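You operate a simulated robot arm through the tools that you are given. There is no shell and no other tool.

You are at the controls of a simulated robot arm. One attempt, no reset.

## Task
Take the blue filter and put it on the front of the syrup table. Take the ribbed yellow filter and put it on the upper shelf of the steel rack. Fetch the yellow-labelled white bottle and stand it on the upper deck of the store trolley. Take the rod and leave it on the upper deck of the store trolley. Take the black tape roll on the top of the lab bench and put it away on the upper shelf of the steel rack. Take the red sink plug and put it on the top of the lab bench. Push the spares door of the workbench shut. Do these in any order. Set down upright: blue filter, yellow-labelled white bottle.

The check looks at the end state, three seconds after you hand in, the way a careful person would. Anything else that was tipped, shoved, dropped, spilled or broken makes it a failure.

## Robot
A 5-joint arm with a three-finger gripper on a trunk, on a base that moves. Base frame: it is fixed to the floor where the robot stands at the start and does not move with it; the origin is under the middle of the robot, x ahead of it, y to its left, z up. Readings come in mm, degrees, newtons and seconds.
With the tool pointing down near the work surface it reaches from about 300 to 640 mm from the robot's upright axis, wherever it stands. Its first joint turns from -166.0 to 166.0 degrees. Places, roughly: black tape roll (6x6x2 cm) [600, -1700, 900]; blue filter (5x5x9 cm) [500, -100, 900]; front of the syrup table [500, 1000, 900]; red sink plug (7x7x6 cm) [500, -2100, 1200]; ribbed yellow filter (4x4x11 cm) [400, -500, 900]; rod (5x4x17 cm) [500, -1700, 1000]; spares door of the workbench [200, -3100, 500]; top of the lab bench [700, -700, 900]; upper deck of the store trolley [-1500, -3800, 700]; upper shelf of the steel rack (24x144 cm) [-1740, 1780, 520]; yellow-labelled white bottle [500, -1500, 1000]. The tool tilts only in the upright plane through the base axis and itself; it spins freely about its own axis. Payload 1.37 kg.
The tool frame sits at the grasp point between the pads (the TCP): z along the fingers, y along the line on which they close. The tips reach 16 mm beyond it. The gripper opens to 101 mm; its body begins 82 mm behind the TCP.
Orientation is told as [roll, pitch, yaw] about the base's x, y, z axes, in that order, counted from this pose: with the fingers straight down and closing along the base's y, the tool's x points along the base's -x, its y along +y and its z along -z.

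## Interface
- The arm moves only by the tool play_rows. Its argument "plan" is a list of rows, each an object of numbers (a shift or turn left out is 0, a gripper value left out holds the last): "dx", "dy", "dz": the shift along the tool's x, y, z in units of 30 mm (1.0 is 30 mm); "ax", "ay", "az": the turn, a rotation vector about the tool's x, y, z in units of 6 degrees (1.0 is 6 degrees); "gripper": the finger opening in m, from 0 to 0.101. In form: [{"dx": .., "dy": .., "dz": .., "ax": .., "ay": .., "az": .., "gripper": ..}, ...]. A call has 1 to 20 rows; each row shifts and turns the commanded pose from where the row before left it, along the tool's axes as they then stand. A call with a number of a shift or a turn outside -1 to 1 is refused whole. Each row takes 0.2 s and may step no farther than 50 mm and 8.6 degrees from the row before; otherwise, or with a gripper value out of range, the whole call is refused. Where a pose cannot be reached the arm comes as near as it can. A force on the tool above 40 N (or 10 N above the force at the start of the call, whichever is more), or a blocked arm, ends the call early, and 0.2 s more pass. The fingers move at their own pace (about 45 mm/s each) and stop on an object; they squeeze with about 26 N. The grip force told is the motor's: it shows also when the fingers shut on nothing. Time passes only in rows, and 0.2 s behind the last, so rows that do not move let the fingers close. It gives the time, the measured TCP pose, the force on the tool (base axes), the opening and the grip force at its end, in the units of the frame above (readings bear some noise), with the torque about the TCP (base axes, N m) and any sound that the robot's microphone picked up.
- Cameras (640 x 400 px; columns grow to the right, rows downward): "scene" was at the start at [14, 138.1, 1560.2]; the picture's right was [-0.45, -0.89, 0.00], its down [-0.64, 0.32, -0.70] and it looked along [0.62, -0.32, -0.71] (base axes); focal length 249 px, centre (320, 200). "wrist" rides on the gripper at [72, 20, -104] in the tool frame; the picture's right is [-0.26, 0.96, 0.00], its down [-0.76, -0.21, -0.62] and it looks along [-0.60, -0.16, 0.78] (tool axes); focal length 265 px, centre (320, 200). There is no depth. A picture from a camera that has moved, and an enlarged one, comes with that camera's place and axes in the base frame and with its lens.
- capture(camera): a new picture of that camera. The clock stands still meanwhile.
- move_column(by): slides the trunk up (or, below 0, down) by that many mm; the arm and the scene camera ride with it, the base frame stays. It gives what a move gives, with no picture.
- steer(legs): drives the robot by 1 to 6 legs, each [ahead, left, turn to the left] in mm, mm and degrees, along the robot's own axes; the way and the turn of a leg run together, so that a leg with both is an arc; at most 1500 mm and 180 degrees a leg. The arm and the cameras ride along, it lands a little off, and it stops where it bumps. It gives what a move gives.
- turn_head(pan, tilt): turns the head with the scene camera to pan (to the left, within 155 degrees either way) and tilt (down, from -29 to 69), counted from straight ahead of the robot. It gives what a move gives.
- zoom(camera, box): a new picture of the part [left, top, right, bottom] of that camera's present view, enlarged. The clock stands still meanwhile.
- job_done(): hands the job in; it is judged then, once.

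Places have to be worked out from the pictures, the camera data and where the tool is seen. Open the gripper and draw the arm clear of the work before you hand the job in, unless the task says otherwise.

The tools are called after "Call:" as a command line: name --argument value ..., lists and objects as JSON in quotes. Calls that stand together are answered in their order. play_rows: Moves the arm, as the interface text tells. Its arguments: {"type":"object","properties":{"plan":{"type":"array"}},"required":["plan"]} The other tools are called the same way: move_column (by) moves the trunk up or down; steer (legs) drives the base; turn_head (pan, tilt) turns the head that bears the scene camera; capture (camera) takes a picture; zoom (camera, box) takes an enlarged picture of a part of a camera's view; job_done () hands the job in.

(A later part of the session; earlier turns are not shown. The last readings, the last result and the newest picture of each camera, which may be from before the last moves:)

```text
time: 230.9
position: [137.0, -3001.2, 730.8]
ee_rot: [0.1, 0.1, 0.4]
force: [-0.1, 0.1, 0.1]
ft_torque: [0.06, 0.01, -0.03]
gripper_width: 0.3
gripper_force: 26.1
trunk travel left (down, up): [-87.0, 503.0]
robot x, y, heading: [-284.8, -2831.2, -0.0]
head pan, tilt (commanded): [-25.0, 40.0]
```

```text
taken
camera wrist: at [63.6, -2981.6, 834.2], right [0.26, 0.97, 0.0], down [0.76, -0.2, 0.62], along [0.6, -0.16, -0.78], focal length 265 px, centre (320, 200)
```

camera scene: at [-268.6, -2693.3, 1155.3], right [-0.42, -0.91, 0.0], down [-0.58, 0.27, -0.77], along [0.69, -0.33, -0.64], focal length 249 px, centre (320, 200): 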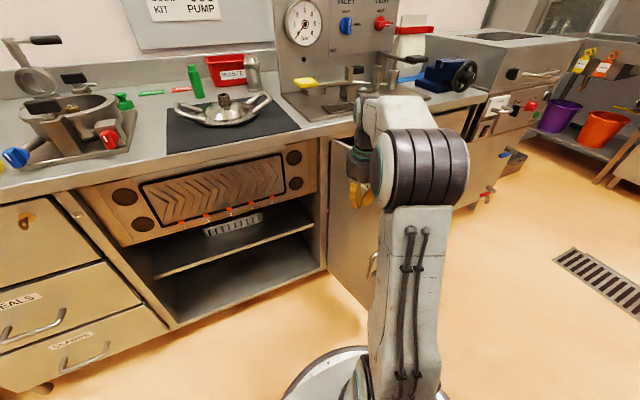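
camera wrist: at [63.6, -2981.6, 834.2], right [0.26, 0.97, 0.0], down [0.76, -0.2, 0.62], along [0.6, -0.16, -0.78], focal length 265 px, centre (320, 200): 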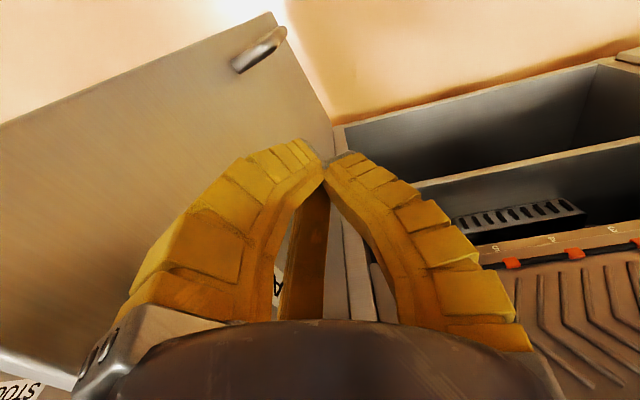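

Now push the door southwards along the arc, watching the force.

Call:
play_rows --plan '[{"dx": -0.233, "dy": -0.85}, {"dx": -0.233, "dy": -0.85}, {"dx": -0.21, "dy": -0.6}, {"dx": -0.21, "dy": -0.6}, {}]'

Call:
capture --camera "wrist"

Call:
capture --camera "scene"

```text
time: 232.1
position: [165.7, -3088.0, 728.7]
ee_rot: [0.1, 0.1, 0.4]
force: [-0.2, -0.5, -0.4]
ft_torque: [0.0, 0.01, 0.02]
gripper_width: 0.0
gripper_force: 26.0
trunk travel left (down, up): [-87.0, 503.0]
robot x, y, heading: [-289.3, -2830.0, -0.2]
head pan, tilt (commanded): [-25.0, 40.0]
```

```text
taken
camera wrist: at [93.0, -3067.8, 834.2], right [0.26, 0.97, 0.0], down [0.76, -0.2, 0.62], along [0.6, -0.16, -0.79], focal length 265 px, centre (320, 200)
```

wrist: 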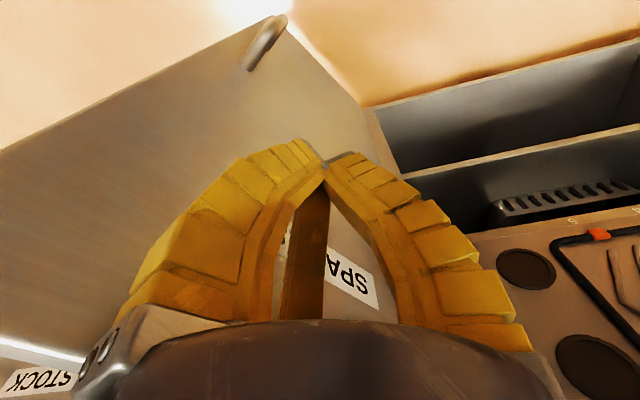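

```text
taken
camera scene: at [-268.6, -2693.3, 1155.3], right [-0.42, -0.91, 0.0], down [-0.58, 0.27, -0.77], along [0.69, -0.32, -0.64], focal length 249 px, centre (320, 200)
```

scene: 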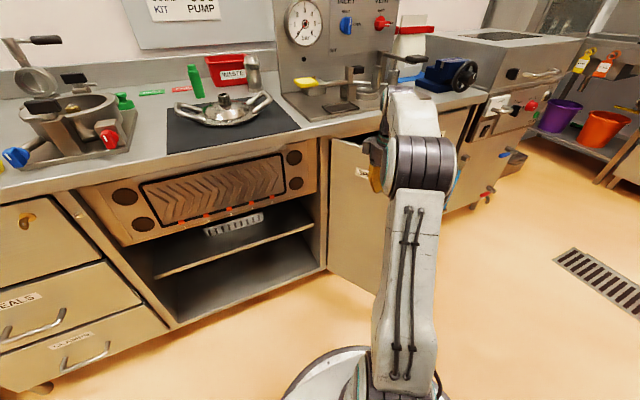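

The door is swinging freely. Continue along the arc.

Call:
play_rows --plan '[{"dx": -0.27, "dy": -0.81}, {"dx": -0.27, "dy": -0.81}, {"dx": -0.27, "dy": -0.81}, {"dx": -0.42, "dy": -0.5}, {"dx": -0.42, "dy": -0.5}, {}]'

Call:
capture --camera "wrist"

Call:
capture --camera "scene"

```text
time: 233.5
position: [195.0, -3173.4, 717.8]
ee_rot: [0.1, 0.0, 0.4]
force: [-0.1, 0.4, -0.2]
ft_torque: [0.0, 0.03, 0.02]
gripper_width: 0.0
gripper_force: 25.8
out of reach, approached as far as the arm can: row 4, 5
trunk travel left (down, up): [-87.0, 503.0]
robot x, y, heading: [-289.5, -2834.9, -0.2]
head pan, tilt (commanded): [-25.0, 40.0]
```

```text
taken
camera wrist: at [122.6, -3154.0, 821.6], right [0.26, 0.97, 0.0], down [0.76, -0.2, 0.62], along [0.6, -0.16, -0.78], focal length 265 px, centre (320, 200)
```

wrist: 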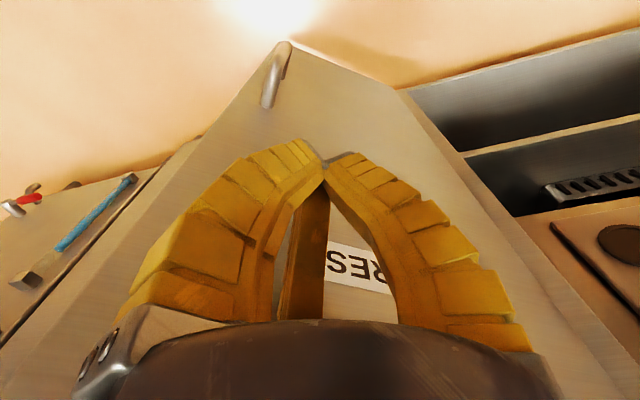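

```text
taken
camera scene: at [-268.6, -2693.3, 1155.3], right [-0.42, -0.91, 0.0], down [-0.58, 0.27, -0.77], along [0.69, -0.32, -0.64], focal length 249 px, centre (320, 200)
```

scene: 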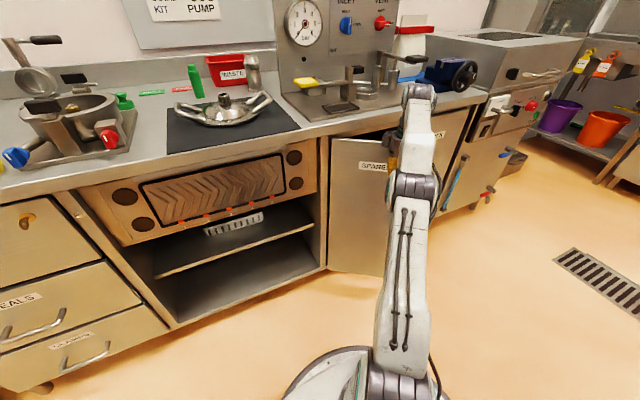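

The arm is at the end of its reach with the door ~40° open. I withdraw the fist, back the base and move south so I can push the door straight shut from the front.

Call:
play_rows --plan '[{"dx": 0.5, "dy": 0.9}, {"dx": 0.5, "dy": 0.9}, {"dx": 0.5, "dy": 0.9}, {"dx": 0.5, "dy": 0.9}, {"dx": 0.5, "dy": 0.9}, {"dx": 0.4, "dy": 0.9}, {"dx": 0.3, "dy": 0.9}, {"dx": 0.0, "dy": 0.9}, {"dx": 0.0, "dy": 0.9}, {}]'

Call:
steer --legs '[[-170, 0, 0], [0, -390, 0]]'

Call:
turn_head --pan 10 --tilt 38

Call:
capture --camera "scene"

```text
time: 235.7
position: [96.0, -2932.1, 715.7]
ee_rot: [0.0, 0.1, 0.4]
force: [-0.2, 0.0, 0.3]
ft_torque: [0.0, -0.01, 0.0]
gripper_width: 0.0
gripper_force: 26.5
trunk travel left (down, up): [-87.0, 503.0]
robot x, y, heading: [-287.1, -2829.6, -0.1]
head pan, tilt (commanded): [-25.0, 40.0]
```

```text
time: 239.2
position: [-74.6, -3321.2, 716.1]
ee_rot: [-0.1, 0.0, 0.7]
force: [0.3, -0.1, -0.1]
ft_torque: [0.04, -0.04, -0.03]
gripper_width: 0.2
gripper_force: 26.0
trunk travel left (down, up): [-87.0, 503.0]
robot x, y, heading: [-456.6, -3224.4, 0.1]
head pan, tilt (commanded): [-25.0, 40.0]
```

```text
time: 240.2
position: [-74.3, -3320.3, 715.9]
ee_rot: [0.0, 0.1, 0.7]
force: [-0.2, 0.7, 0.1]
ft_torque: [0.04, 0.0, 0.0]
gripper_width: 0.3
gripper_force: 25.6
trunk travel left (down, up): [-87.0, 503.0]
robot x, y, heading: [-457.6, -3224.7, -0.4]
head pan, tilt (commanded): [10.0, 38.0]
```

```text
taken
camera scene: at [-432.5, -3033.1, 1158.2], right [0.18, -0.98, 0.0], down [-0.61, -0.11, -0.79], along [0.78, 0.14, -0.62], focal length 249 px, centre (320, 200)
```

scene: 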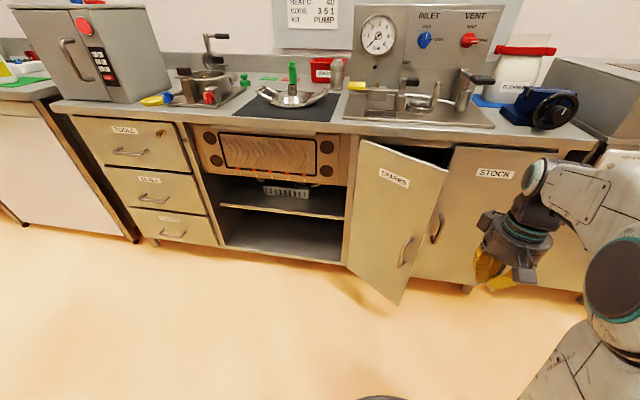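

Now bring the fist to straight ahead of the robot, then tilt the tool ~62° outward so the fingertips lead.

Call:
play_rows --plan '[{"dx": -0.83, "dy": 0.55}, {"dx": -0.83, "dy": 0.55}, {"dx": -0.83, "dy": 0.55}, {"dx": -0.83, "dy": 0.55}, {"ax": 0.073, "ay": -0.98}, {"ax": 0.073, "ay": -0.98}, {"ax": 0.073, "ay": -0.98}, {"ax": 0.073, "ay": -0.98}, {"ax": 0.073, "ay": -0.98}, {}]'

Call:
capture --camera "scene"

```text
time: 242.4
position: [25.5, -3252.8, 715.6]
ee_rot: [-2.8, -29.4, 1.3]
force: [-0.5, 1.1, 0.4]
ft_torque: [0.01, 0.0, -0.01]
gripper_width: 0.1
gripper_force: 26.4
trunk travel left (down, up): [-87.0, 503.0]
robot x, y, heading: [-457.3, -3221.3, 0.4]
head pan, tilt (commanded): [10.0, 38.0]
```

```text
taken
camera scene: at [-432.5, -3033.1, 1158.2], right [0.18, -0.98, 0.0], down [-0.61, -0.11, -0.79], along [0.78, 0.14, -0.62], focal length 249 px, centre (320, 200)
```

scene: 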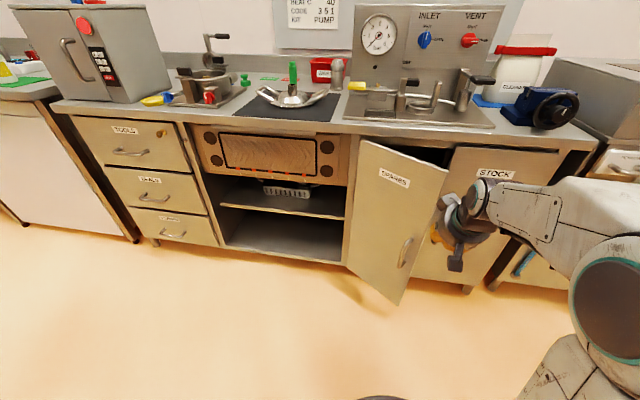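

Extend 60 mm outward, then finish the tilt to about 61°.

Call:
play_rows --plan '[{"dx": -0.87, "dy": -0.065, "dz": 0.49}, {"dx": -0.87, "dy": -0.065, "dz": 0.49}, {"ax": 0.073, "ay": -0.98}, {"ax": 0.073, "ay": -0.98}, {"ax": 0.073, "ay": -0.98}, {"ax": 0.073, "ay": -0.98}, {"ax": 0.073, "ay": -0.98}, {"ax": 0.025, "ay": -0.33}, {}]'

Call:
capture --camera "scene"

Call:
capture --camera "wrist"

```text
time: 244.4
position: [85.0, -3256.7, 714.5]
ee_rot: [-7.9, -60.5, 5.1]
force: [0.1, -0.3, -0.1]
ft_torque: [0.0, 0.03, -0.01]
gripper_width: 0.1
gripper_force: 25.8
trunk travel left (down, up): [-87.0, 503.0]
robot x, y, heading: [-457.5, -3222.5, 0.2]
head pan, tilt (commanded): [10.0, 38.0]
```

```text
taken
camera scene: at [-432.5, -3033.1, 1158.2], right [0.18, -0.98, 0.0], down [-0.61, -0.11, -0.79], along [0.78, 0.14, -0.62], focal length 249 px, centre (320, 200)
```

scene: 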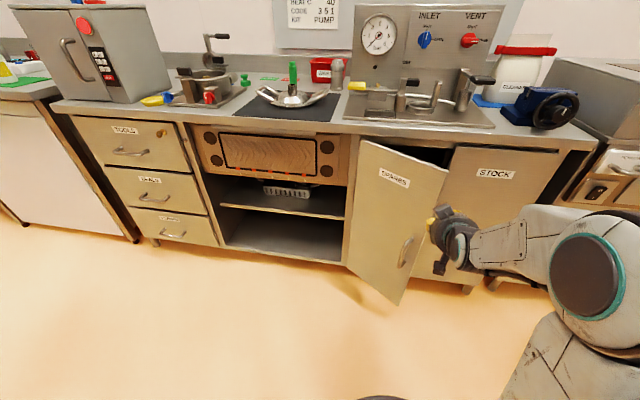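

```text
taken
camera wrist: at [-41.5, -3233.2, 701.4], right [0.16, 0.97, 0.17], down [-0.18, -0.14, 0.97], along [0.97, -0.19, 0.15], focal length 265 px, centre (320, 200)
```

wrist: 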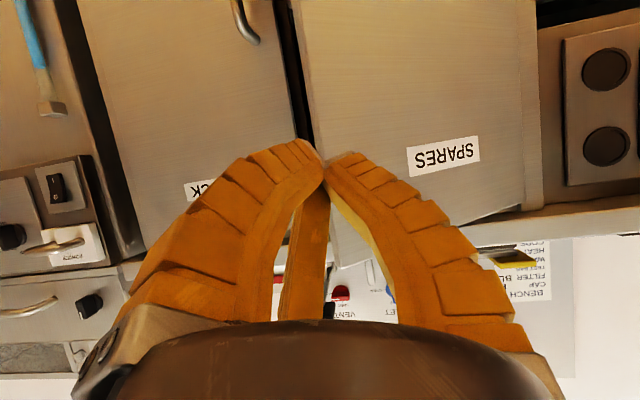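

The door is now at ~32° with its edge at (220,−3277). I lower the trunk 60 mm, shift 30 mm north, and drive ahead 130 mm to just before contact.

Call:
move_column --by -60

Call:
steer --legs '[[0, 30, 0], [130, 0, 0]]'

Call:
capture --camera "scene"

Call:
capture --camera "wrist"

```text
time: 245.4
position: [84.5, -3255.6, 655.9]
ee_rot: [-7.8, -60.6, 5.1]
force: [-0.1, 0.7, 0.0]
ft_torque: [0.01, 0.01, 0.0]
gripper_width: 0.0
gripper_force: 25.9
trunk travel left (down, up): [-27.0, 563.0]
robot x, y, heading: [-458.5, -3221.5, 0.3]
head pan, tilt (commanded): [10.0, 38.0]
```

```text
time: 247.1
position: [211.8, -3224.9, 654.8]
ee_rot: [-7.8, -60.5, 5.2]
force: [0.5, 0.2, 0.4]
ft_torque: [0.01, -0.01, 0.03]
gripper_width: 0.0
gripper_force: 26.2
trunk travel left (down, up): [-27.0, 563.0]
robot x, y, heading: [-330.3, -3192.4, 0.3]
head pan, tilt (commanded): [10.0, 38.0]
```

```text
taken
camera scene: at [-304.7, -3002.4, 1098.2], right [0.18, -0.98, 0.0], down [-0.61, -0.11, -0.79], along [0.78, 0.14, -0.62], focal length 249 px, centre (320, 200)
```

scene: 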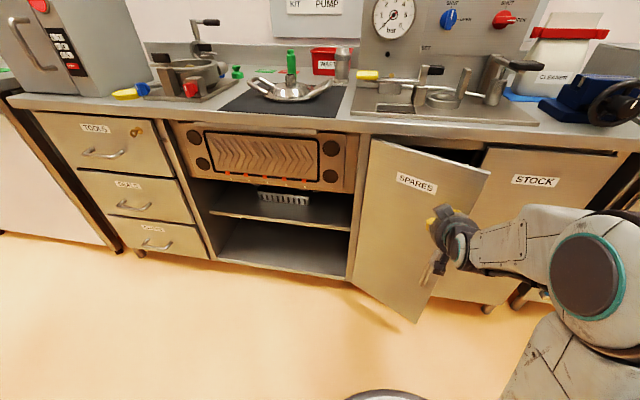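

```text
taken
camera wrist: at [86.7, -3201.9, 641.6], right [0.16, 0.97, 0.17], down [-0.18, -0.14, 0.97], along [0.97, -0.18, 0.15], focal length 265 px, centre (320, 200)
```

wrist: 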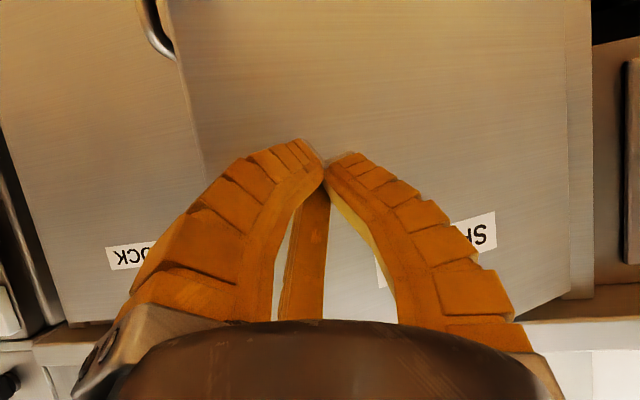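

The fingertips face the door panel. Push by driving ahead in short legs, checking force.

Call:
steer --legs '[[60, 0, 0]]'

Call:
capture --camera "scene"

```text
time: 248.1
position: [273.1, -3224.8, 657.2]
ee_rot: [-8.0, -60.5, 5.2]
force: [-0.3, -0.4, -0.4]
ft_torque: [0.01, 0.01, 0.01]
gripper_width: 0.0
gripper_force: 26.4
trunk travel left (down, up): [-27.0, 563.0]
robot x, y, heading: [-269.4, -3188.3, 0.1]
head pan, tilt (commanded): [10.0, 38.0]
```

```text
taken
camera scene: at [-244.4, -3002.1, 1098.2], right [0.18, -0.98, 0.0], down [-0.61, -0.11, -0.79], along [0.78, 0.14, -0.62], focal length 249 px, centre (320, 200)
```

scene: 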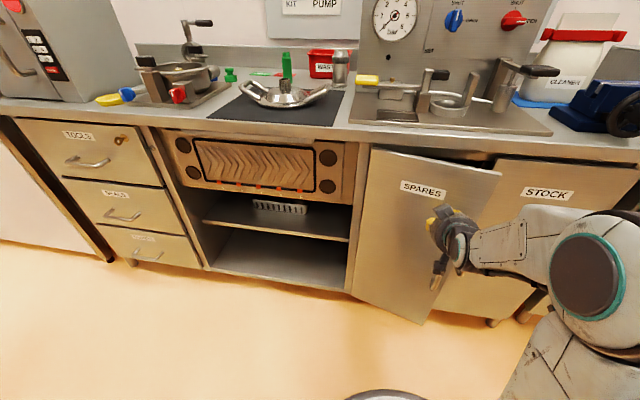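

The door is following. Another 45 mm by base, then finish with the arm.

Call:
steer --legs '[[45, 0, 0]]'

Call:
capture --camera "scene"

```text
time: 249.0
position: [318.3, -3225.0, 654.8]
ee_rot: [-8.0, -60.4, 5.1]
force: [0.7, 0.1, -0.8]
ft_torque: [-0.02, 0.0, 0.0]
gripper_width: 0.0
gripper_force: 26.1
trunk travel left (down, up): [-27.0, 563.0]
robot x, y, heading: [-222.5, -3196.9, 0.3]
head pan, tilt (commanded): [10.0, 38.0]
```

```text
taken
camera scene: at [-199.1, -3002.0, 1098.2], right [0.18, -0.98, 0.0], down [-0.61, -0.11, -0.79], along [0.78, 0.14, -0.62], focal length 249 px, centre (320, 200)
```

scene: 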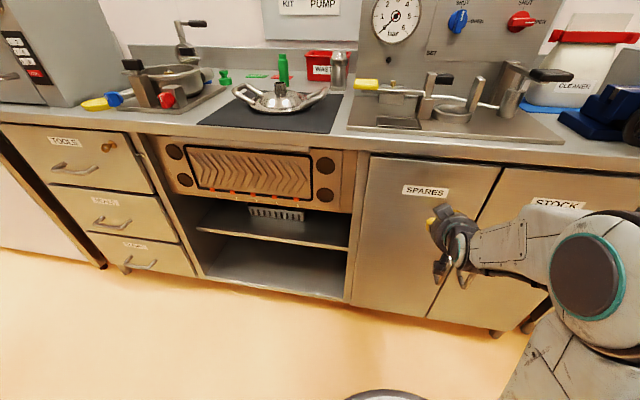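

It looks nearly shut. Finish with small arm pushes and watch for contact force against the stop.

Call:
play_rows --plan '[{"dx": -0.129, "dy": -0.01, "dz": 0.233}, {"dx": -0.129, "dy": -0.01, "dz": 0.233}, {}]'

Call:
play_rows --plan '[{"dx": -0.129, "dy": -0.01, "dz": 0.233}, {}]'

Call:
play_rows --plan '[{"dx": -0.129, "dy": -0.01, "dz": 0.233}, {}]'

Call:
zoom --camera "scene" --box '[340, 130, 560, 335]'

```text
time: 249.8
position: [334.7, -3225.9, 653.8]
ee_rot: [-7.9, -60.5, 5.0]
force: [0.8, 0.1, -0.6]
ft_torque: [0.0, 0.0, -0.02]
gripper_width: 0.0
gripper_force: 25.2
trunk travel left (down, up): [-27.0, 563.0]
robot x, y, heading: [-226.7, -3190.9, 0.5]
head pan, tilt (commanded): [10.0, 38.0]
```

```text
time: 250.4
position: [338.6, -3225.7, 651.3]
ee_rot: [-7.8, -60.1, 4.9]
force: [-32.4, 1.5, -2.7]
ft_torque: [-0.04, -0.43, -0.1]
gripper_width: 0.0
gripper_force: 26.2
trunk travel left (down, up): [-27.0, 563.0]
robot x, y, heading: [-226.3, -3193.3, 0.2]
head pan, tilt (commanded): [10.0, 38.0]
```

```text
time: 250.7
position: [339.4, -3226.9, 652.1]
ee_rot: [-7.7, -59.9, 4.9]
force: [-26.5, 2.2, 9.7]
ft_torque: [-0.08, -0.57, -0.06]
gripper_width: 0.0
gripper_force: 26.6
trunk travel left (down, up): [-27.0, 563.0]
robot x, y, heading: [-227.5, -3194.1, 0.4]
head pan, tilt (commanded): [10.0, 38.0]
stopped in row 1: the force on the tool passed its limit at 51 N (the readings are from after the stop); the commanded pose is now the measured one
```

```text
1.95 times, centred on (450, 232) of scene
camera zoom: at [-202.8, -3001.7, 1098.5], right [0.18, -0.98, 0.0], down [-0.6, -0.11, -0.79], along [0.78, 0.14, -0.61], focal length 485 px, centre (66, 137)
```

zoom: 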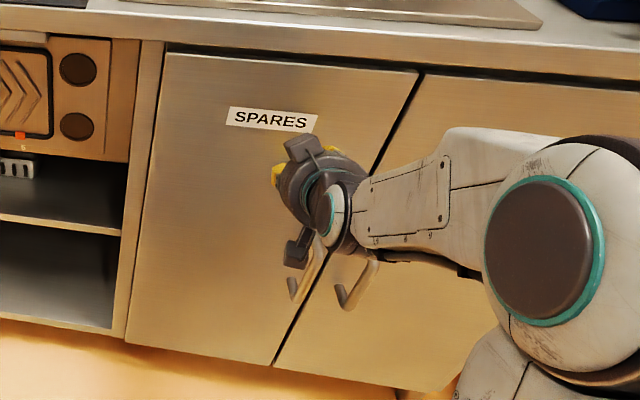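

The door is hard against its stop (≥30 N). I retract a little with the arm to make sure nothing catches, then back the base away.

Call:
play_rows --plan '[{"dx": 0.24, "dy": 0.018, "dz": -0.437}, {"dx": 0.24, "dy": 0.018, "dz": -0.437}, {}]'

Call:
steer --legs '[[-250, 0, 0]]'

Call:
capture --camera "scene"

```text
time: 251.5
position: [313.3, -3224.7, 649.9]
ee_rot: [-7.7, -59.7, 4.9]
force: [-1.0, 0.2, -0.6]
ft_torque: [-0.01, -0.01, 0.01]
gripper_width: 0.0
gripper_force: 25.9
trunk travel left (down, up): [-27.0, 563.0]
robot x, y, heading: [-223.2, -3189.4, 0.0]
head pan, tilt (commanded): [10.0, 38.0]
```

```text
time: 253.3
position: [64.9, -3227.6, 650.3]
ee_rot: [-7.8, -59.7, 4.7]
force: [-0.2, -0.3, 0.3]
ft_torque: [0.0, 0.02, 0.03]
gripper_width: 0.0
gripper_force: 26.3
trunk travel left (down, up): [-27.0, 563.0]
robot x, y, heading: [-473.0, -3191.3, 0.0]
head pan, tilt (commanded): [10.0, 38.0]
```

```text
taken
camera scene: at [-446.1, -3002.6, 1098.2], right [0.17, -0.98, 0.0], down [-0.61, -0.11, -0.79], along [0.78, 0.14, -0.62], focal length 249 px, centre (320, 200)
```

scene: 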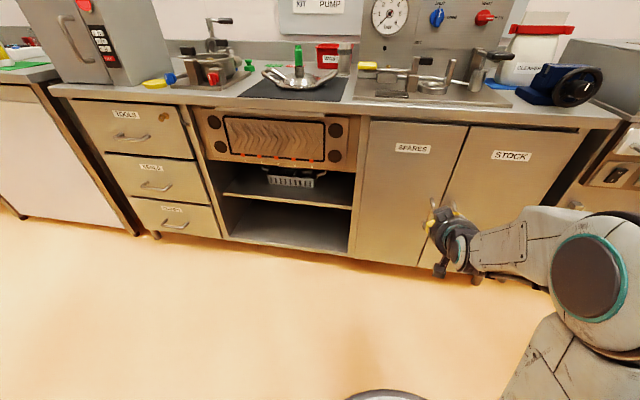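

The spares door is shut flush with the stock door. Return the tool to vertical, raise the trunk, and drive north to the grey box with the red plug (y≈−2100).

Call:
play_rows --plan '[{"ax": -0.073, "ay": 0.98}, {"ax": -0.073, "ay": 0.98}, {"ax": -0.073, "ay": 0.98}, {"ax": -0.073, "ay": 0.98}, {"ax": -0.073, "ay": 0.98}, {"ax": -0.073, "ay": 0.98}, {"ax": -0.073, "ay": 0.98}, {"ax": -0.073, "ay": 0.98}, {"ax": -0.073, "ay": 0.98}, {"ax": -0.073, "ay": 0.98}, {"ax": -0.01, "ay": 0.12}, {}]'

Call:
move_column --by 540

Call:
steer --legs '[[0, 830, 0]]'

Call:
turn_head --pan 5 --tilt 35

Call:
capture --camera "scene"

```text
time: 255.9
position: [67.4, -3226.5, 651.2]
ee_rot: [-0.1, -0.4, 0.1]
force: [-1.1, 0.7, -0.3]
ft_torque: [0.02, 0.0, -0.01]
gripper_width: 0.0
gripper_force: 26.0
trunk travel left (down, up): [-27.0, 563.0]
robot x, y, heading: [-473.5, -3193.3, -0.1]
head pan, tilt (commanded): [10.0, 38.0]
```

```text
refused: 540 is not a number from -400 to 400
```

```text
time: 260.3
position: [67.7, -2408.5, 650.4]
ee_rot: [0.0, -0.3, 0.0]
force: [0.5, 0.3, 0.4]
ft_torque: [-0.02, 0.04, -0.02]
gripper_width: 0.0
gripper_force: 25.9
trunk travel left (down, up): [-27.0, 563.0]
robot x, y, heading: [-471.3, -2369.4, -0.1]
head pan, tilt (commanded): [10.0, 38.0]
```

```text
time: 261.0
position: [68.0, -2408.0, 650.4]
ee_rot: [-0.1, -0.4, -0.1]
force: [0.6, 0.7, 0.0]
ft_torque: [-0.02, -0.01, 0.01]
gripper_width: 0.0
gripper_force: 26.0
trunk travel left (down, up): [-27.0, 563.0]
robot x, y, heading: [-468.6, -2369.1, -0.4]
head pan, tilt (commanded): [5.0, 35.0]
```

```text
taken
camera scene: at [-442.3, -2189.5, 1102.8], right [0.09, -1.0, 0.0], down [-0.57, -0.05, -0.82], along [0.82, 0.07, -0.57], focal length 249 px, centre (320, 200)
```

scene: 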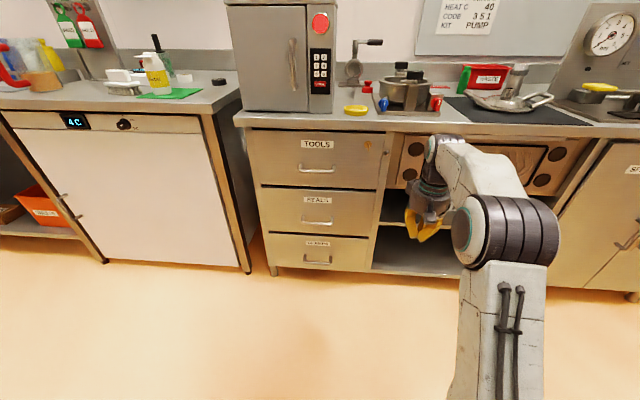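

Raise the trunk in two steps (max 400 per call) and look at the top of the box.

Call:
move_column --by 400

Call:
move_column --by 160

Call:
turn_head --pan 5 --tilt 40

Call:
capture --camera "scene"

```text
time: 264.8
position: [65.8, -2406.9, 1050.4]
ee_rot: [0.0, -0.5, -0.1]
force: [-0.5, 0.2, 0.3]
ft_torque: [0.02, -0.02, -0.03]
gripper_width: 0.1
gripper_force: 26.4
trunk travel left (down, up): [-427.0, 163.0]
robot x, y, heading: [-472.5, -2370.3, -0.3]
head pan, tilt (commanded): [5.0, 35.0]
```

```text
time: 266.6
position: [67.2, -2408.8, 1210.2]
ee_rot: [0.1, -0.4, 0.0]
force: [0.0, 0.0, -0.3]
ft_torque: [0.01, -0.02, -0.01]
gripper_width: 0.3
gripper_force: 25.6
trunk travel left (down, up): [-587.0, 3.0]
robot x, y, heading: [-474.3, -2373.5, 0.2]
head pan, tilt (commanded): [5.0, 35.0]
```

```text
time: 267.3
position: [66.5, -2407.3, 1211.1]
ee_rot: [0.0, -0.4, 0.1]
force: [0.1, 0.0, -0.8]
ft_torque: [0.04, 0.0, -0.03]
gripper_width: 0.0
gripper_force: 26.3
trunk travel left (down, up): [-587.0, 3.0]
robot x, y, heading: [-474.9, -2374.3, 0.3]
head pan, tilt (commanded): [5.0, 40.0]
```

```text
taken
camera scene: at [-445.4, -2189.8, 1655.3], right [0.09, -1.0, 0.0], down [-0.64, -0.05, -0.77], along [0.76, 0.07, -0.64], focal length 249 px, centre (320, 200)
```

scene: 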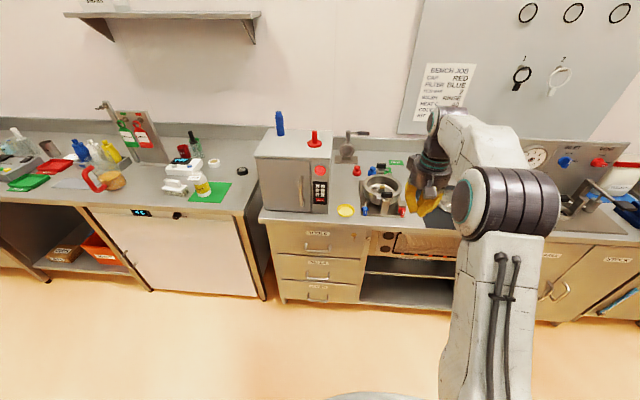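

Call:
zoom --camera "scene" --box '[240, 100, 380, 225]'

```text
3.20 times, centred on (310, 162) of scene
camera zoom: at [-445.4, -2189.8, 1655.3], right [0.09, -1.0, 0.0], down [-0.64, -0.05, -0.77], along [0.76, 0.07, -0.64], focal length 796 px, centre (352, 320)
```

zoom: 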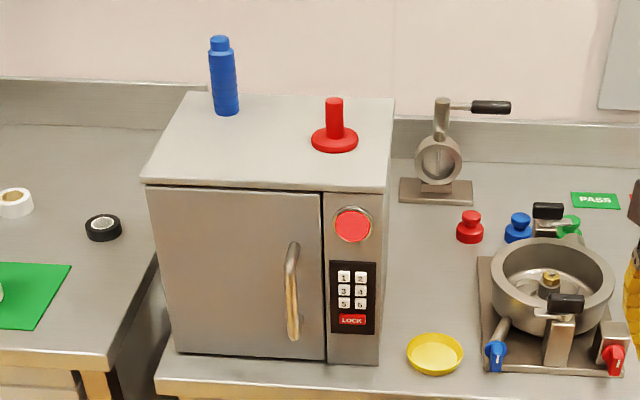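

The red sink plug (disc with upright stem) is on the box at about (490,−2081); box top z≈1171. I raise the TCP, open the gripper, and approach.

Call:
play_rows --plan '[{"dz": -1.0, "gripper": 0.06}, {"dz": -1.0}, {"dz": -1.0}, {"dz": -0.3}, {}]'

Call:
steer --legs '[[0, 328, 0], [280, 0, 0]]'

Call:
capture --camera "wrist"

Call:
capture --camera "scene"

```text
time: 268.5
position: [66.6, -2407.4, 1310.6]
ee_rot: [-0.1, -0.4, 0.0]
force: [0.2, -0.1, 0.2]
ft_torque: [-0.01, 0.0, 0.03]
gripper_width: 63.6
gripper_force: 2.7
trunk travel left (down, up): [-587.0, 3.0]
robot x, y, heading: [-474.0, -2369.3, -0.1]
head pan, tilt (commanded): [5.0, 40.0]
```

```text
time: 272.2
position: [350.8, -2090.2, 1309.4]
ee_rot: [-0.1, -0.3, -0.2]
force: [0.7, 1.3, -0.5]
ft_torque: [0.02, 0.03, 0.03]
gripper_width: 63.4
gripper_force: 2.9
trunk travel left (down, up): [-587.0, 3.0]
robot x, y, heading: [-187.6, -2054.3, -0.4]
head pan, tilt (commanded): [5.0, 40.0]
```

```text
taken
camera wrist: at [277.5, -2069.1, 1413.6], right [0.27, 0.96, 0.0], down [0.75, -0.21, 0.63], along [0.6, -0.17, -0.78], focal length 265 px, centre (320, 200)
```

wrist: 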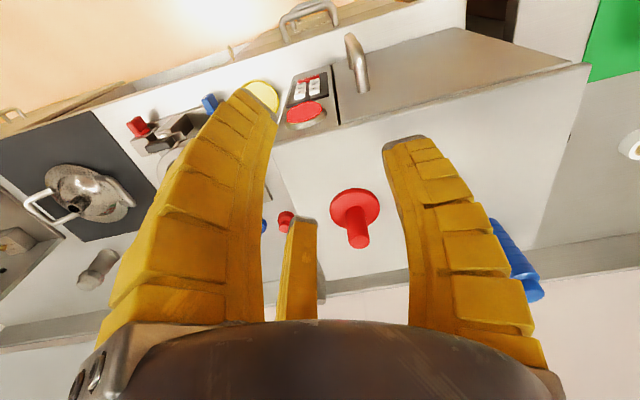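

```text
taken
camera scene: at [-159.6, -1869.2, 1655.2], right [0.08, -1.0, 0.0], down [-0.64, -0.05, -0.77], along [0.76, 0.06, -0.64], focal length 249 px, centre (320, 200)
```

scene: 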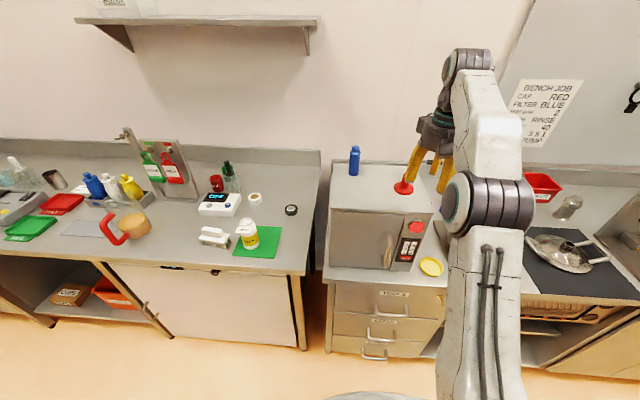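

The plug is at ≈(482,−2085). Drive 131 mm ahead so it's below the gripper, then check from above.

Call:
steer --legs '[[130, 5, 0.4]]'

Call:
capture --camera "wrist"

Call:
zoom --camera "wrist" --box '[250, 60, 410, 160]'

Call:
capture --camera "scene"

```text
time: 273.5
position: [483.3, -2080.1, 1310.1]
ee_rot: [0.0, -0.2, 0.4]
force: [0.3, 0.9, -0.2]
ft_torque: [0.0, 0.03, 0.0]
gripper_width: 63.1
gripper_force: 2.0
trunk travel left (down, up): [-587.0, 3.0]
robot x, y, heading: [-55.8, -2044.1, 0.4]
head pan, tilt (commanded): [5.0, 40.0]
```

```text
taken
camera wrist: at [409.5, -2060.4, 1413.3], right [0.26, 0.97, 0.0], down [0.75, -0.2, 0.62], along [0.6, -0.16, -0.78], focal length 265 px, centre (320, 200)
```

wrist: 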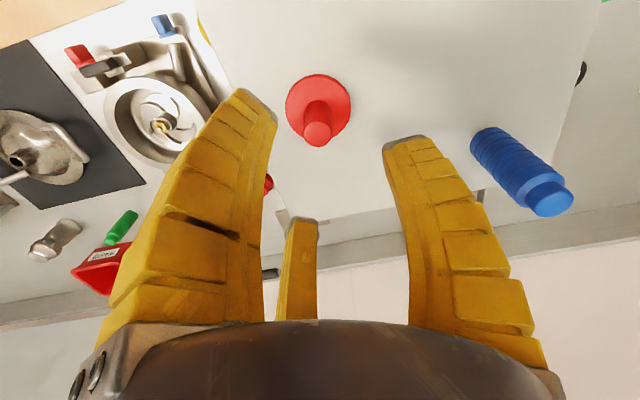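

```text
4.00 times, centred on (330, 110) of wrist
camera zoom: at [409.5, -2060.4, 1413.3], right [0.26, 0.97, 0.0], down [0.75, -0.2, 0.62], along [0.6, -0.16, -0.78], focal length 1062 px, centre (280, 560)
```

zoom: 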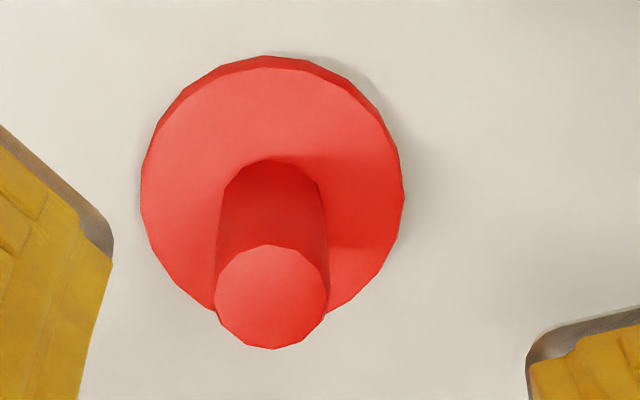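

```text
taken
camera scene: at [-29.2, -1864.2, 1655.2], right [0.09, -1.0, 0.0], down [-0.64, -0.06, -0.77], along [0.76, 0.07, -0.64], focal length 249 px, centre (320, 200)
```

scene: 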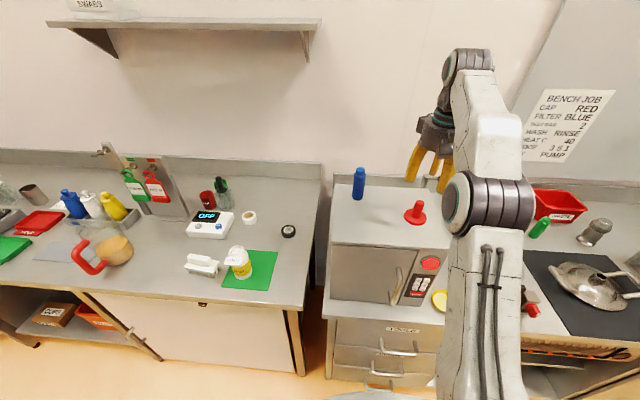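

Call:
zoom --camera "scene" --box '[330, 150, 470, 300]'

```text
2.67 times, centred on (400, 225) of scene
camera zoom: at [-29.2, -1864.2, 1655.2], right [0.09, -1.0, 0.0], down [-0.64, -0.06, -0.77], along [0.76, 0.07, -0.64], focal length 663 px, centre (107, 133)
```

zoom: 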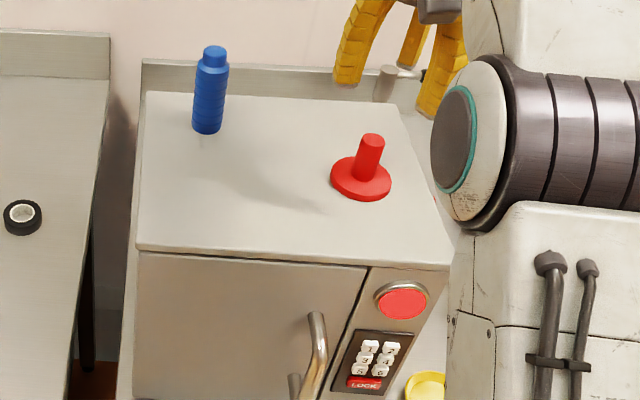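

The plug's axis is at about (493.5,−2084), disc top ≈1170, stem top ≈1217. Shift and descend to z≈1206, then close on the stem.

Call:
play_rows --plan '[{"dx": -0.34, "dy": -0.13}, {"dz": 0.8}, {"dz": 0.8}, {"dz": 0.6}, {}]'

Call:
capture --camera "wrist"

Call:
zoom --camera "scene" --box '[330, 130, 470, 230]'

```text
time: 274.7
position: [491.2, -2084.0, 1243.7]
ee_rot: [0.0, -0.3, 0.2]
force: [-0.4, 0.8, 0.1]
ft_torque: [-0.03, 0.01, -0.01]
gripper_width: 63.3
gripper_force: 2.5
trunk travel left (down, up): [-587.0, 3.0]
robot x, y, heading: [-58.5, -2045.1, -0.1]
head pan, tilt (commanded): [5.0, 40.0]
```

```text
taken
camera wrist: at [417.7, -2064.0, 1347.3], right [0.26, 0.97, 0.0], down [0.75, -0.2, 0.63], along [0.6, -0.16, -0.78], focal length 265 px, centre (320, 200)
```

wrist: 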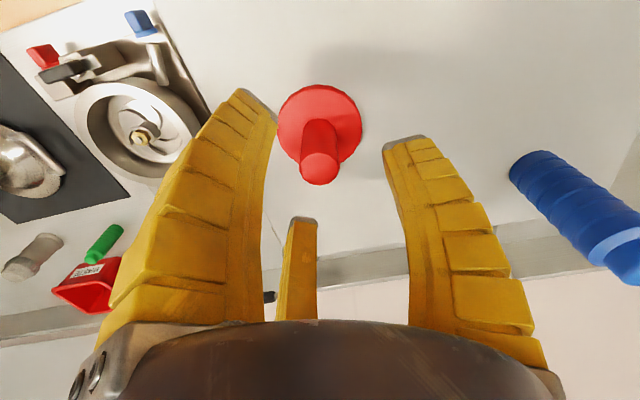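

```text
4.00 times, centred on (400, 180) of scene
camera zoom: at [-30.8, -1864.3, 1655.2], right [0.09, -1.0, 0.0], down [-0.64, -0.06, -0.77], along [0.76, 0.07, -0.64], focal length 995 px, centre (0, 280)
```

zoom: 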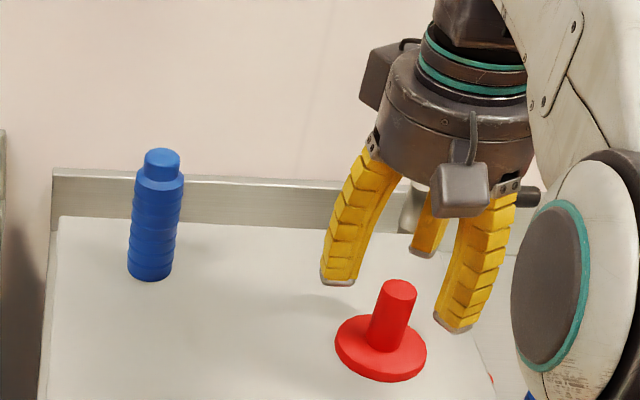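

Well aligned. Descend the last 38 mm and close on the stem.

Call:
play_rows --plan '[{"dx": -0.1, "dz": 0.6}, {"dz": 0.65}, {}, {"gripper": 0.03}, {}, {"gripper": 0.008}, {}, {}, {}]'

Call:
capture --camera "wrist"

```text
time: 276.7
position: [493.2, -2084.0, 1207.1]
ee_rot: [0.0, -0.5, 0.3]
force: [0.8, -0.9, 6.8]
ft_torque: [0.06, 0.12, -0.03]
gripper_width: 17.9
gripper_force: 26.3
trunk travel left (down, up): [-587.0, 3.0]
robot x, y, heading: [-60.3, -2043.2, 0.1]
head pan, tilt (commanded): [5.0, 40.0]
```

```text
taken
camera wrist: at [419.4, -2064.1, 1310.8], right [0.26, 0.97, 0.0], down [0.75, -0.2, 0.63], along [0.61, -0.16, -0.78], focal length 265 px, centre (320, 200)
```

wrist: 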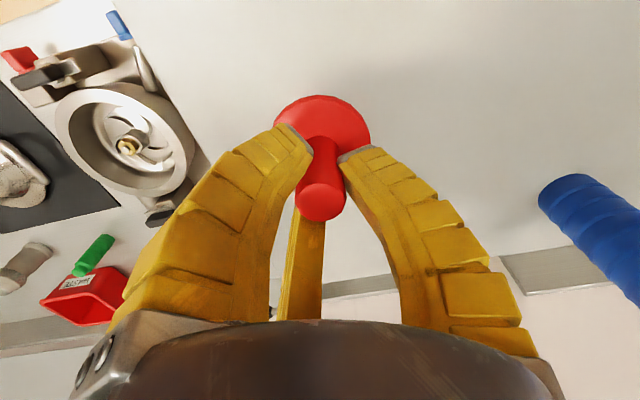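

Plug held by its stem. Lift, back off, shift left to the free end of the lab bench where the rod stood.

Call:
play_rows --plan '[{"dz": -0.6}, {"dz": -0.8}, {"dz": -0.9}, {"dz": -0.7}, {}]'

Call:
steer --legs '[[-300, 0, 0], [0, 385, 0]]'

Call:
move_column --by -87

Call:
turn_head --pan 0 --tilt 42

Call:
capture --camera "scene"

Call:
capture --camera "wrist"

```text
time: 277.9
position: [493.6, -2085.2, 1298.1]
ee_rot: [0.0, -0.4, 0.4]
force: [-0.3, -0.3, -0.9]
ft_torque: [-0.04, -0.01, -0.01]
gripper_width: 15.4
gripper_force: 26.2
trunk travel left (down, up): [-587.0, 3.0]
robot x, y, heading: [-54.8, -2050.5, 0.2]
head pan, tilt (commanded): [5.0, 40.0]
```

```text
time: 282.0
position: [196.2, -1700.0, 1297.1]
ee_rot: [-0.2, -0.3, 0.3]
force: [-0.4, 0.2, -1.2]
ft_torque: [-0.03, -0.01, 0.03]
gripper_width: 15.4
gripper_force: 26.1
trunk travel left (down, up): [-587.0, 3.0]
robot x, y, heading: [-358.6, -1660.4, 0.3]
head pan, tilt (commanded): [5.0, 40.0]
```

```text
time: 283.2
position: [196.3, -1701.8, 1209.7]
ee_rot: [0.0, -0.4, 0.3]
force: [-0.5, 0.0, -0.4]
ft_torque: [-0.02, -0.01, 0.01]
gripper_width: 15.4
gripper_force: 25.6
trunk travel left (down, up): [-500.0, 90.0]
robot x, y, heading: [-356.6, -1667.9, 0.2]
head pan, tilt (commanded): [5.0, 40.0]
```

```text
time: 283.8
position: [195.9, -1700.8, 1211.3]
ee_rot: [0.0, -0.5, 0.3]
force: [0.3, -0.2, -0.9]
ft_torque: [0.01, 0.02, -0.04]
gripper_width: 15.6
gripper_force: 25.7
trunk travel left (down, up): [-500.0, 90.0]
robot x, y, heading: [-354.5, -1659.9, 0.6]
head pan, tilt (commanded): [0.0, 42.0]
```

```text
taken
camera scene: at [-329.3, -1488.2, 1565.3], right [0.0, -1.0, 0.0], down [-0.67, 0.0, -0.74], along [0.74, 0.0, -0.67], focal length 249 px, centre (320, 200)
```

scene: 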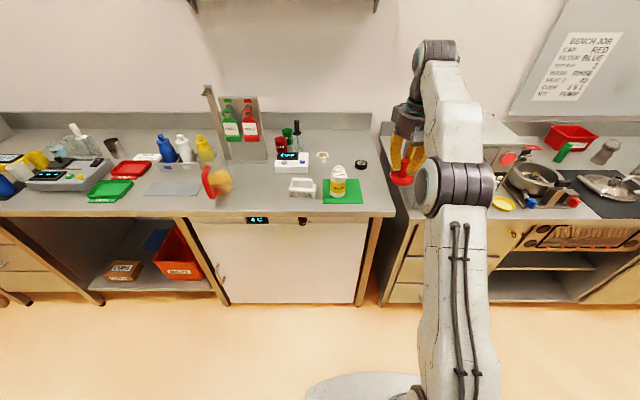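

```text
taken
camera wrist: at [122.9, -1681.4, 1313.7], right [0.26, 0.97, 0.0], down [0.75, -0.2, 0.63], along [0.6, -0.16, -0.78], focal length 265 px, centre (320, 200)
```

wrist: 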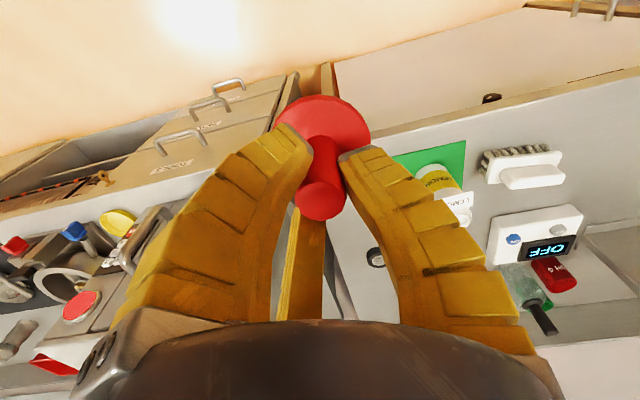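

Call:
zoom --camera "scene" --box '[280, 110, 440, 230]'

```text
3.33 times, centred on (360, 170) of scene
camera zoom: at [-329.3, -1488.2, 1565.3], right [0.0, -1.0, 0.0], down [-0.67, 0.0, -0.74], along [0.74, 0.0, -0.67], focal length 829 px, centre (187, 300)
```

zoom: 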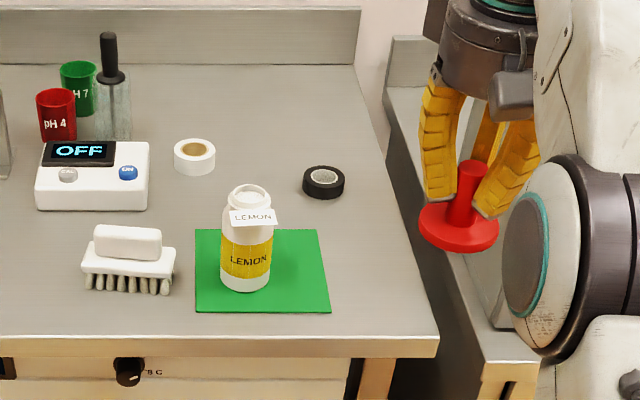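

There's roomier free space between the jug and the brush around (470,−1255). I'll place the plug there: drive left 445 mm, then ahead.

Call:
steer --legs '[[0, 445, -0.4], [260, 0, 0]]'

Call:
capture --camera "scene"

Call:
capture --camera "wrist"

```text
time: 288.0
position: [456.2, -1253.4, 1209.8]
ee_rot: [-0.1, -0.3, 0.4]
force: [1.1, 0.0, -0.6]
ft_torque: [0.0, 0.03, 0.01]
gripper_width: 15.1
gripper_force: 25.9
trunk travel left (down, up): [-500.0, 90.0]
robot x, y, heading: [-99.0, -1216.3, 0.1]
head pan, tilt (commanded): [0.0, 42.0]
```

```text
taken
camera scene: at [-69.3, -1041.1, 1565.3], right [0.0, -1.0, 0.0], down [-0.67, 0.0, -0.74], along [0.74, 0.0, -0.67], focal length 249 px, centre (320, 200)
```

scene: 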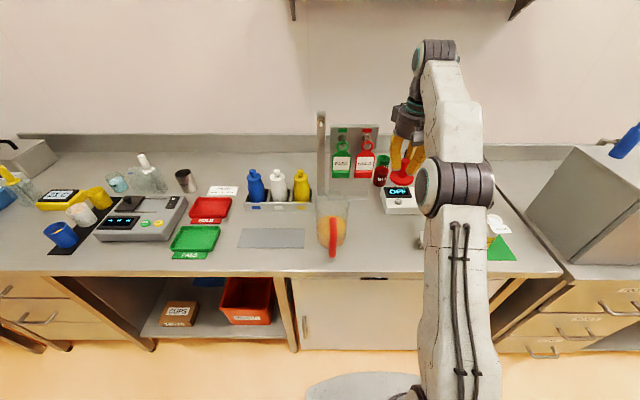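

```text
taken
camera wrist: at [383.1, -1233.5, 1313.3], right [0.26, 0.97, 0.0], down [0.75, -0.2, 0.63], along [0.6, -0.16, -0.78], focal length 265 px, centre (320, 200)
```

wrist: 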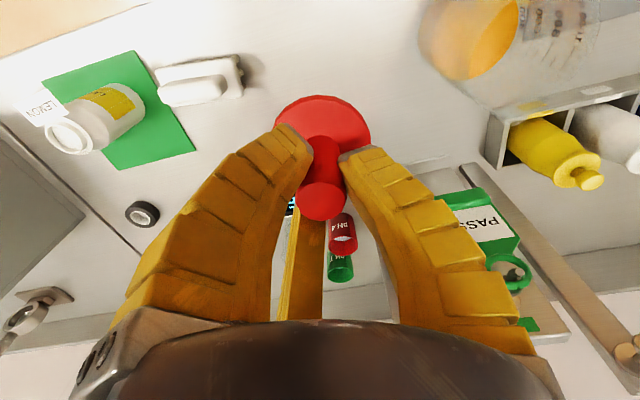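

Clear space: jug right edge ≈ −1140, brush end ≈ −1353. Lower the plug to ~15 mm above the bench, then in small steps.

Call:
play_rows --plan '[{"dz": 1.0}, {"dz": 1.0}, {"dz": 1.0}, {"dz": 1.0}, {"dz": 1.0}, {"dz": 1.0}, {"dz": 1.0}, {"dz": 1.0}, {"dz": 0.3}, {}]'

Call:
play_rows --plan '[{"dz": 0.15}, {}]'

Call:
play_rows --plan '[{"dz": 0.12}, {}]'

Call:
play_rows --plan '[{"dz": 0.12}, {}]'

Call:
capture --camera "wrist"

```text
time: 290.2
position: [456.1, -1252.2, 960.8]
ee_rot: [0.1, -0.4, 0.5]
force: [1.0, 0.9, -0.9]
ft_torque: [-0.03, 0.0, 0.02]
gripper_width: 15.3
gripper_force: 26.1
trunk travel left (down, up): [-500.0, 90.0]
robot x, y, heading: [-95.0, -1213.7, 0.1]
head pan, tilt (commanded): [0.0, 42.0]
```

```text
time: 290.8
position: [456.9, -1253.9, 955.8]
ee_rot: [0.0, -0.4, 0.4]
force: [0.5, 0.1, -1.0]
ft_torque: [0.02, 0.02, 0.04]
gripper_width: 15.6
gripper_force: 26.4
trunk travel left (down, up): [-500.0, 90.0]
robot x, y, heading: [-98.1, -1214.1, 0.1]
head pan, tilt (commanded): [0.0, 42.0]
```

```text
time: 291.4
position: [457.5, -1254.6, 951.4]
ee_rot: [0.0, -0.4, 0.4]
force: [-0.2, 0.1, -0.4]
ft_torque: [0.0, -0.01, -0.03]
gripper_width: 15.4
gripper_force: 25.9
trunk travel left (down, up): [-500.0, 90.0]
robot x, y, heading: [-94.8, -1216.7, 0.3]
head pan, tilt (commanded): [0.0, 42.0]
```

```text
time: 292.0
position: [457.5, -1253.7, 949.6]
ee_rot: [0.0, -0.4, 0.4]
force: [0.2, 0.7, -1.5]
ft_torque: [0.01, -0.05, 0.01]
gripper_width: 15.4
gripper_force: 26.2
trunk travel left (down, up): [-500.0, 90.0]
robot x, y, heading: [-93.8, -1215.2, 0.2]
head pan, tilt (commanded): [0.0, 42.0]
```

```text
taken
camera wrist: at [383.8, -1234.1, 1052.9], right [0.26, 0.97, 0.0], down [0.75, -0.2, 0.63], along [0.6, -0.16, -0.78], focal length 265 px, centre (320, 200)
```

wrist: 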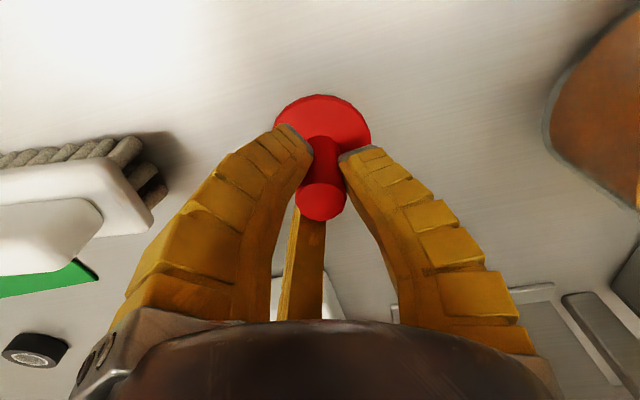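

Call:
play_rows --plan '[{"dz": 0.12}, {}]'

Call:
play_rows --plan '[{"dz": 0.12}, {}]'

Call:
play_rows --plan '[{"dz": 0.12}, {}]'

Call:
play_rows --plan '[{"dz": 0.12}, {}]'

```text
time: 292.6
position: [458.0, -1253.1, 946.5]
ee_rot: [0.0, -0.5, 0.4]
force: [2.1, 0.0, 6.9]
ft_torque: [0.11, 0.08, -0.02]
gripper_width: 18.3
gripper_force: 26.2
trunk travel left (down, up): [-500.0, 90.0]
robot x, y, heading: [-97.0, -1214.9, 0.1]
head pan, tilt (commanded): [0.0, 42.0]
```

```text
time: 293.2
position: [458.1, -1252.4, 945.2]
ee_rot: [-0.1, -0.7, 0.4]
force: [1.0, 0.7, 23.3]
ft_torque: [0.05, -0.39, 0.0]
gripper_width: 22.5
gripper_force: 26.2
trunk travel left (down, up): [-500.0, 90.0]
robot x, y, heading: [-96.5, -1215.4, 0.3]
head pan, tilt (commanded): [0.0, 42.0]
```

```text
time: 293.8
position: [458.7, -1254.1, 941.5]
ee_rot: [0.0, -0.7, 0.4]
force: [3.0, -1.2, 28.7]
ft_torque: [0.07, -0.32, -0.03]
gripper_width: 27.7
gripper_force: 25.8
trunk travel left (down, up): [-500.0, 90.0]
robot x, y, heading: [-96.3, -1214.2, 0.4]
head pan, tilt (commanded): [0.0, 42.0]
```

```text
time: 294.4
position: [458.8, -1254.1, 938.3]
ee_rot: [-0.1, -0.9, 0.5]
force: [3.0, -2.4, 32.4]
ft_torque: [0.08, -0.29, -0.01]
gripper_width: 31.6
gripper_force: 26.1
trunk travel left (down, up): [-500.0, 90.0]
robot x, y, heading: [-94.7, -1215.6, 0.4]
head pan, tilt (commanded): [0.0, 42.0]
```

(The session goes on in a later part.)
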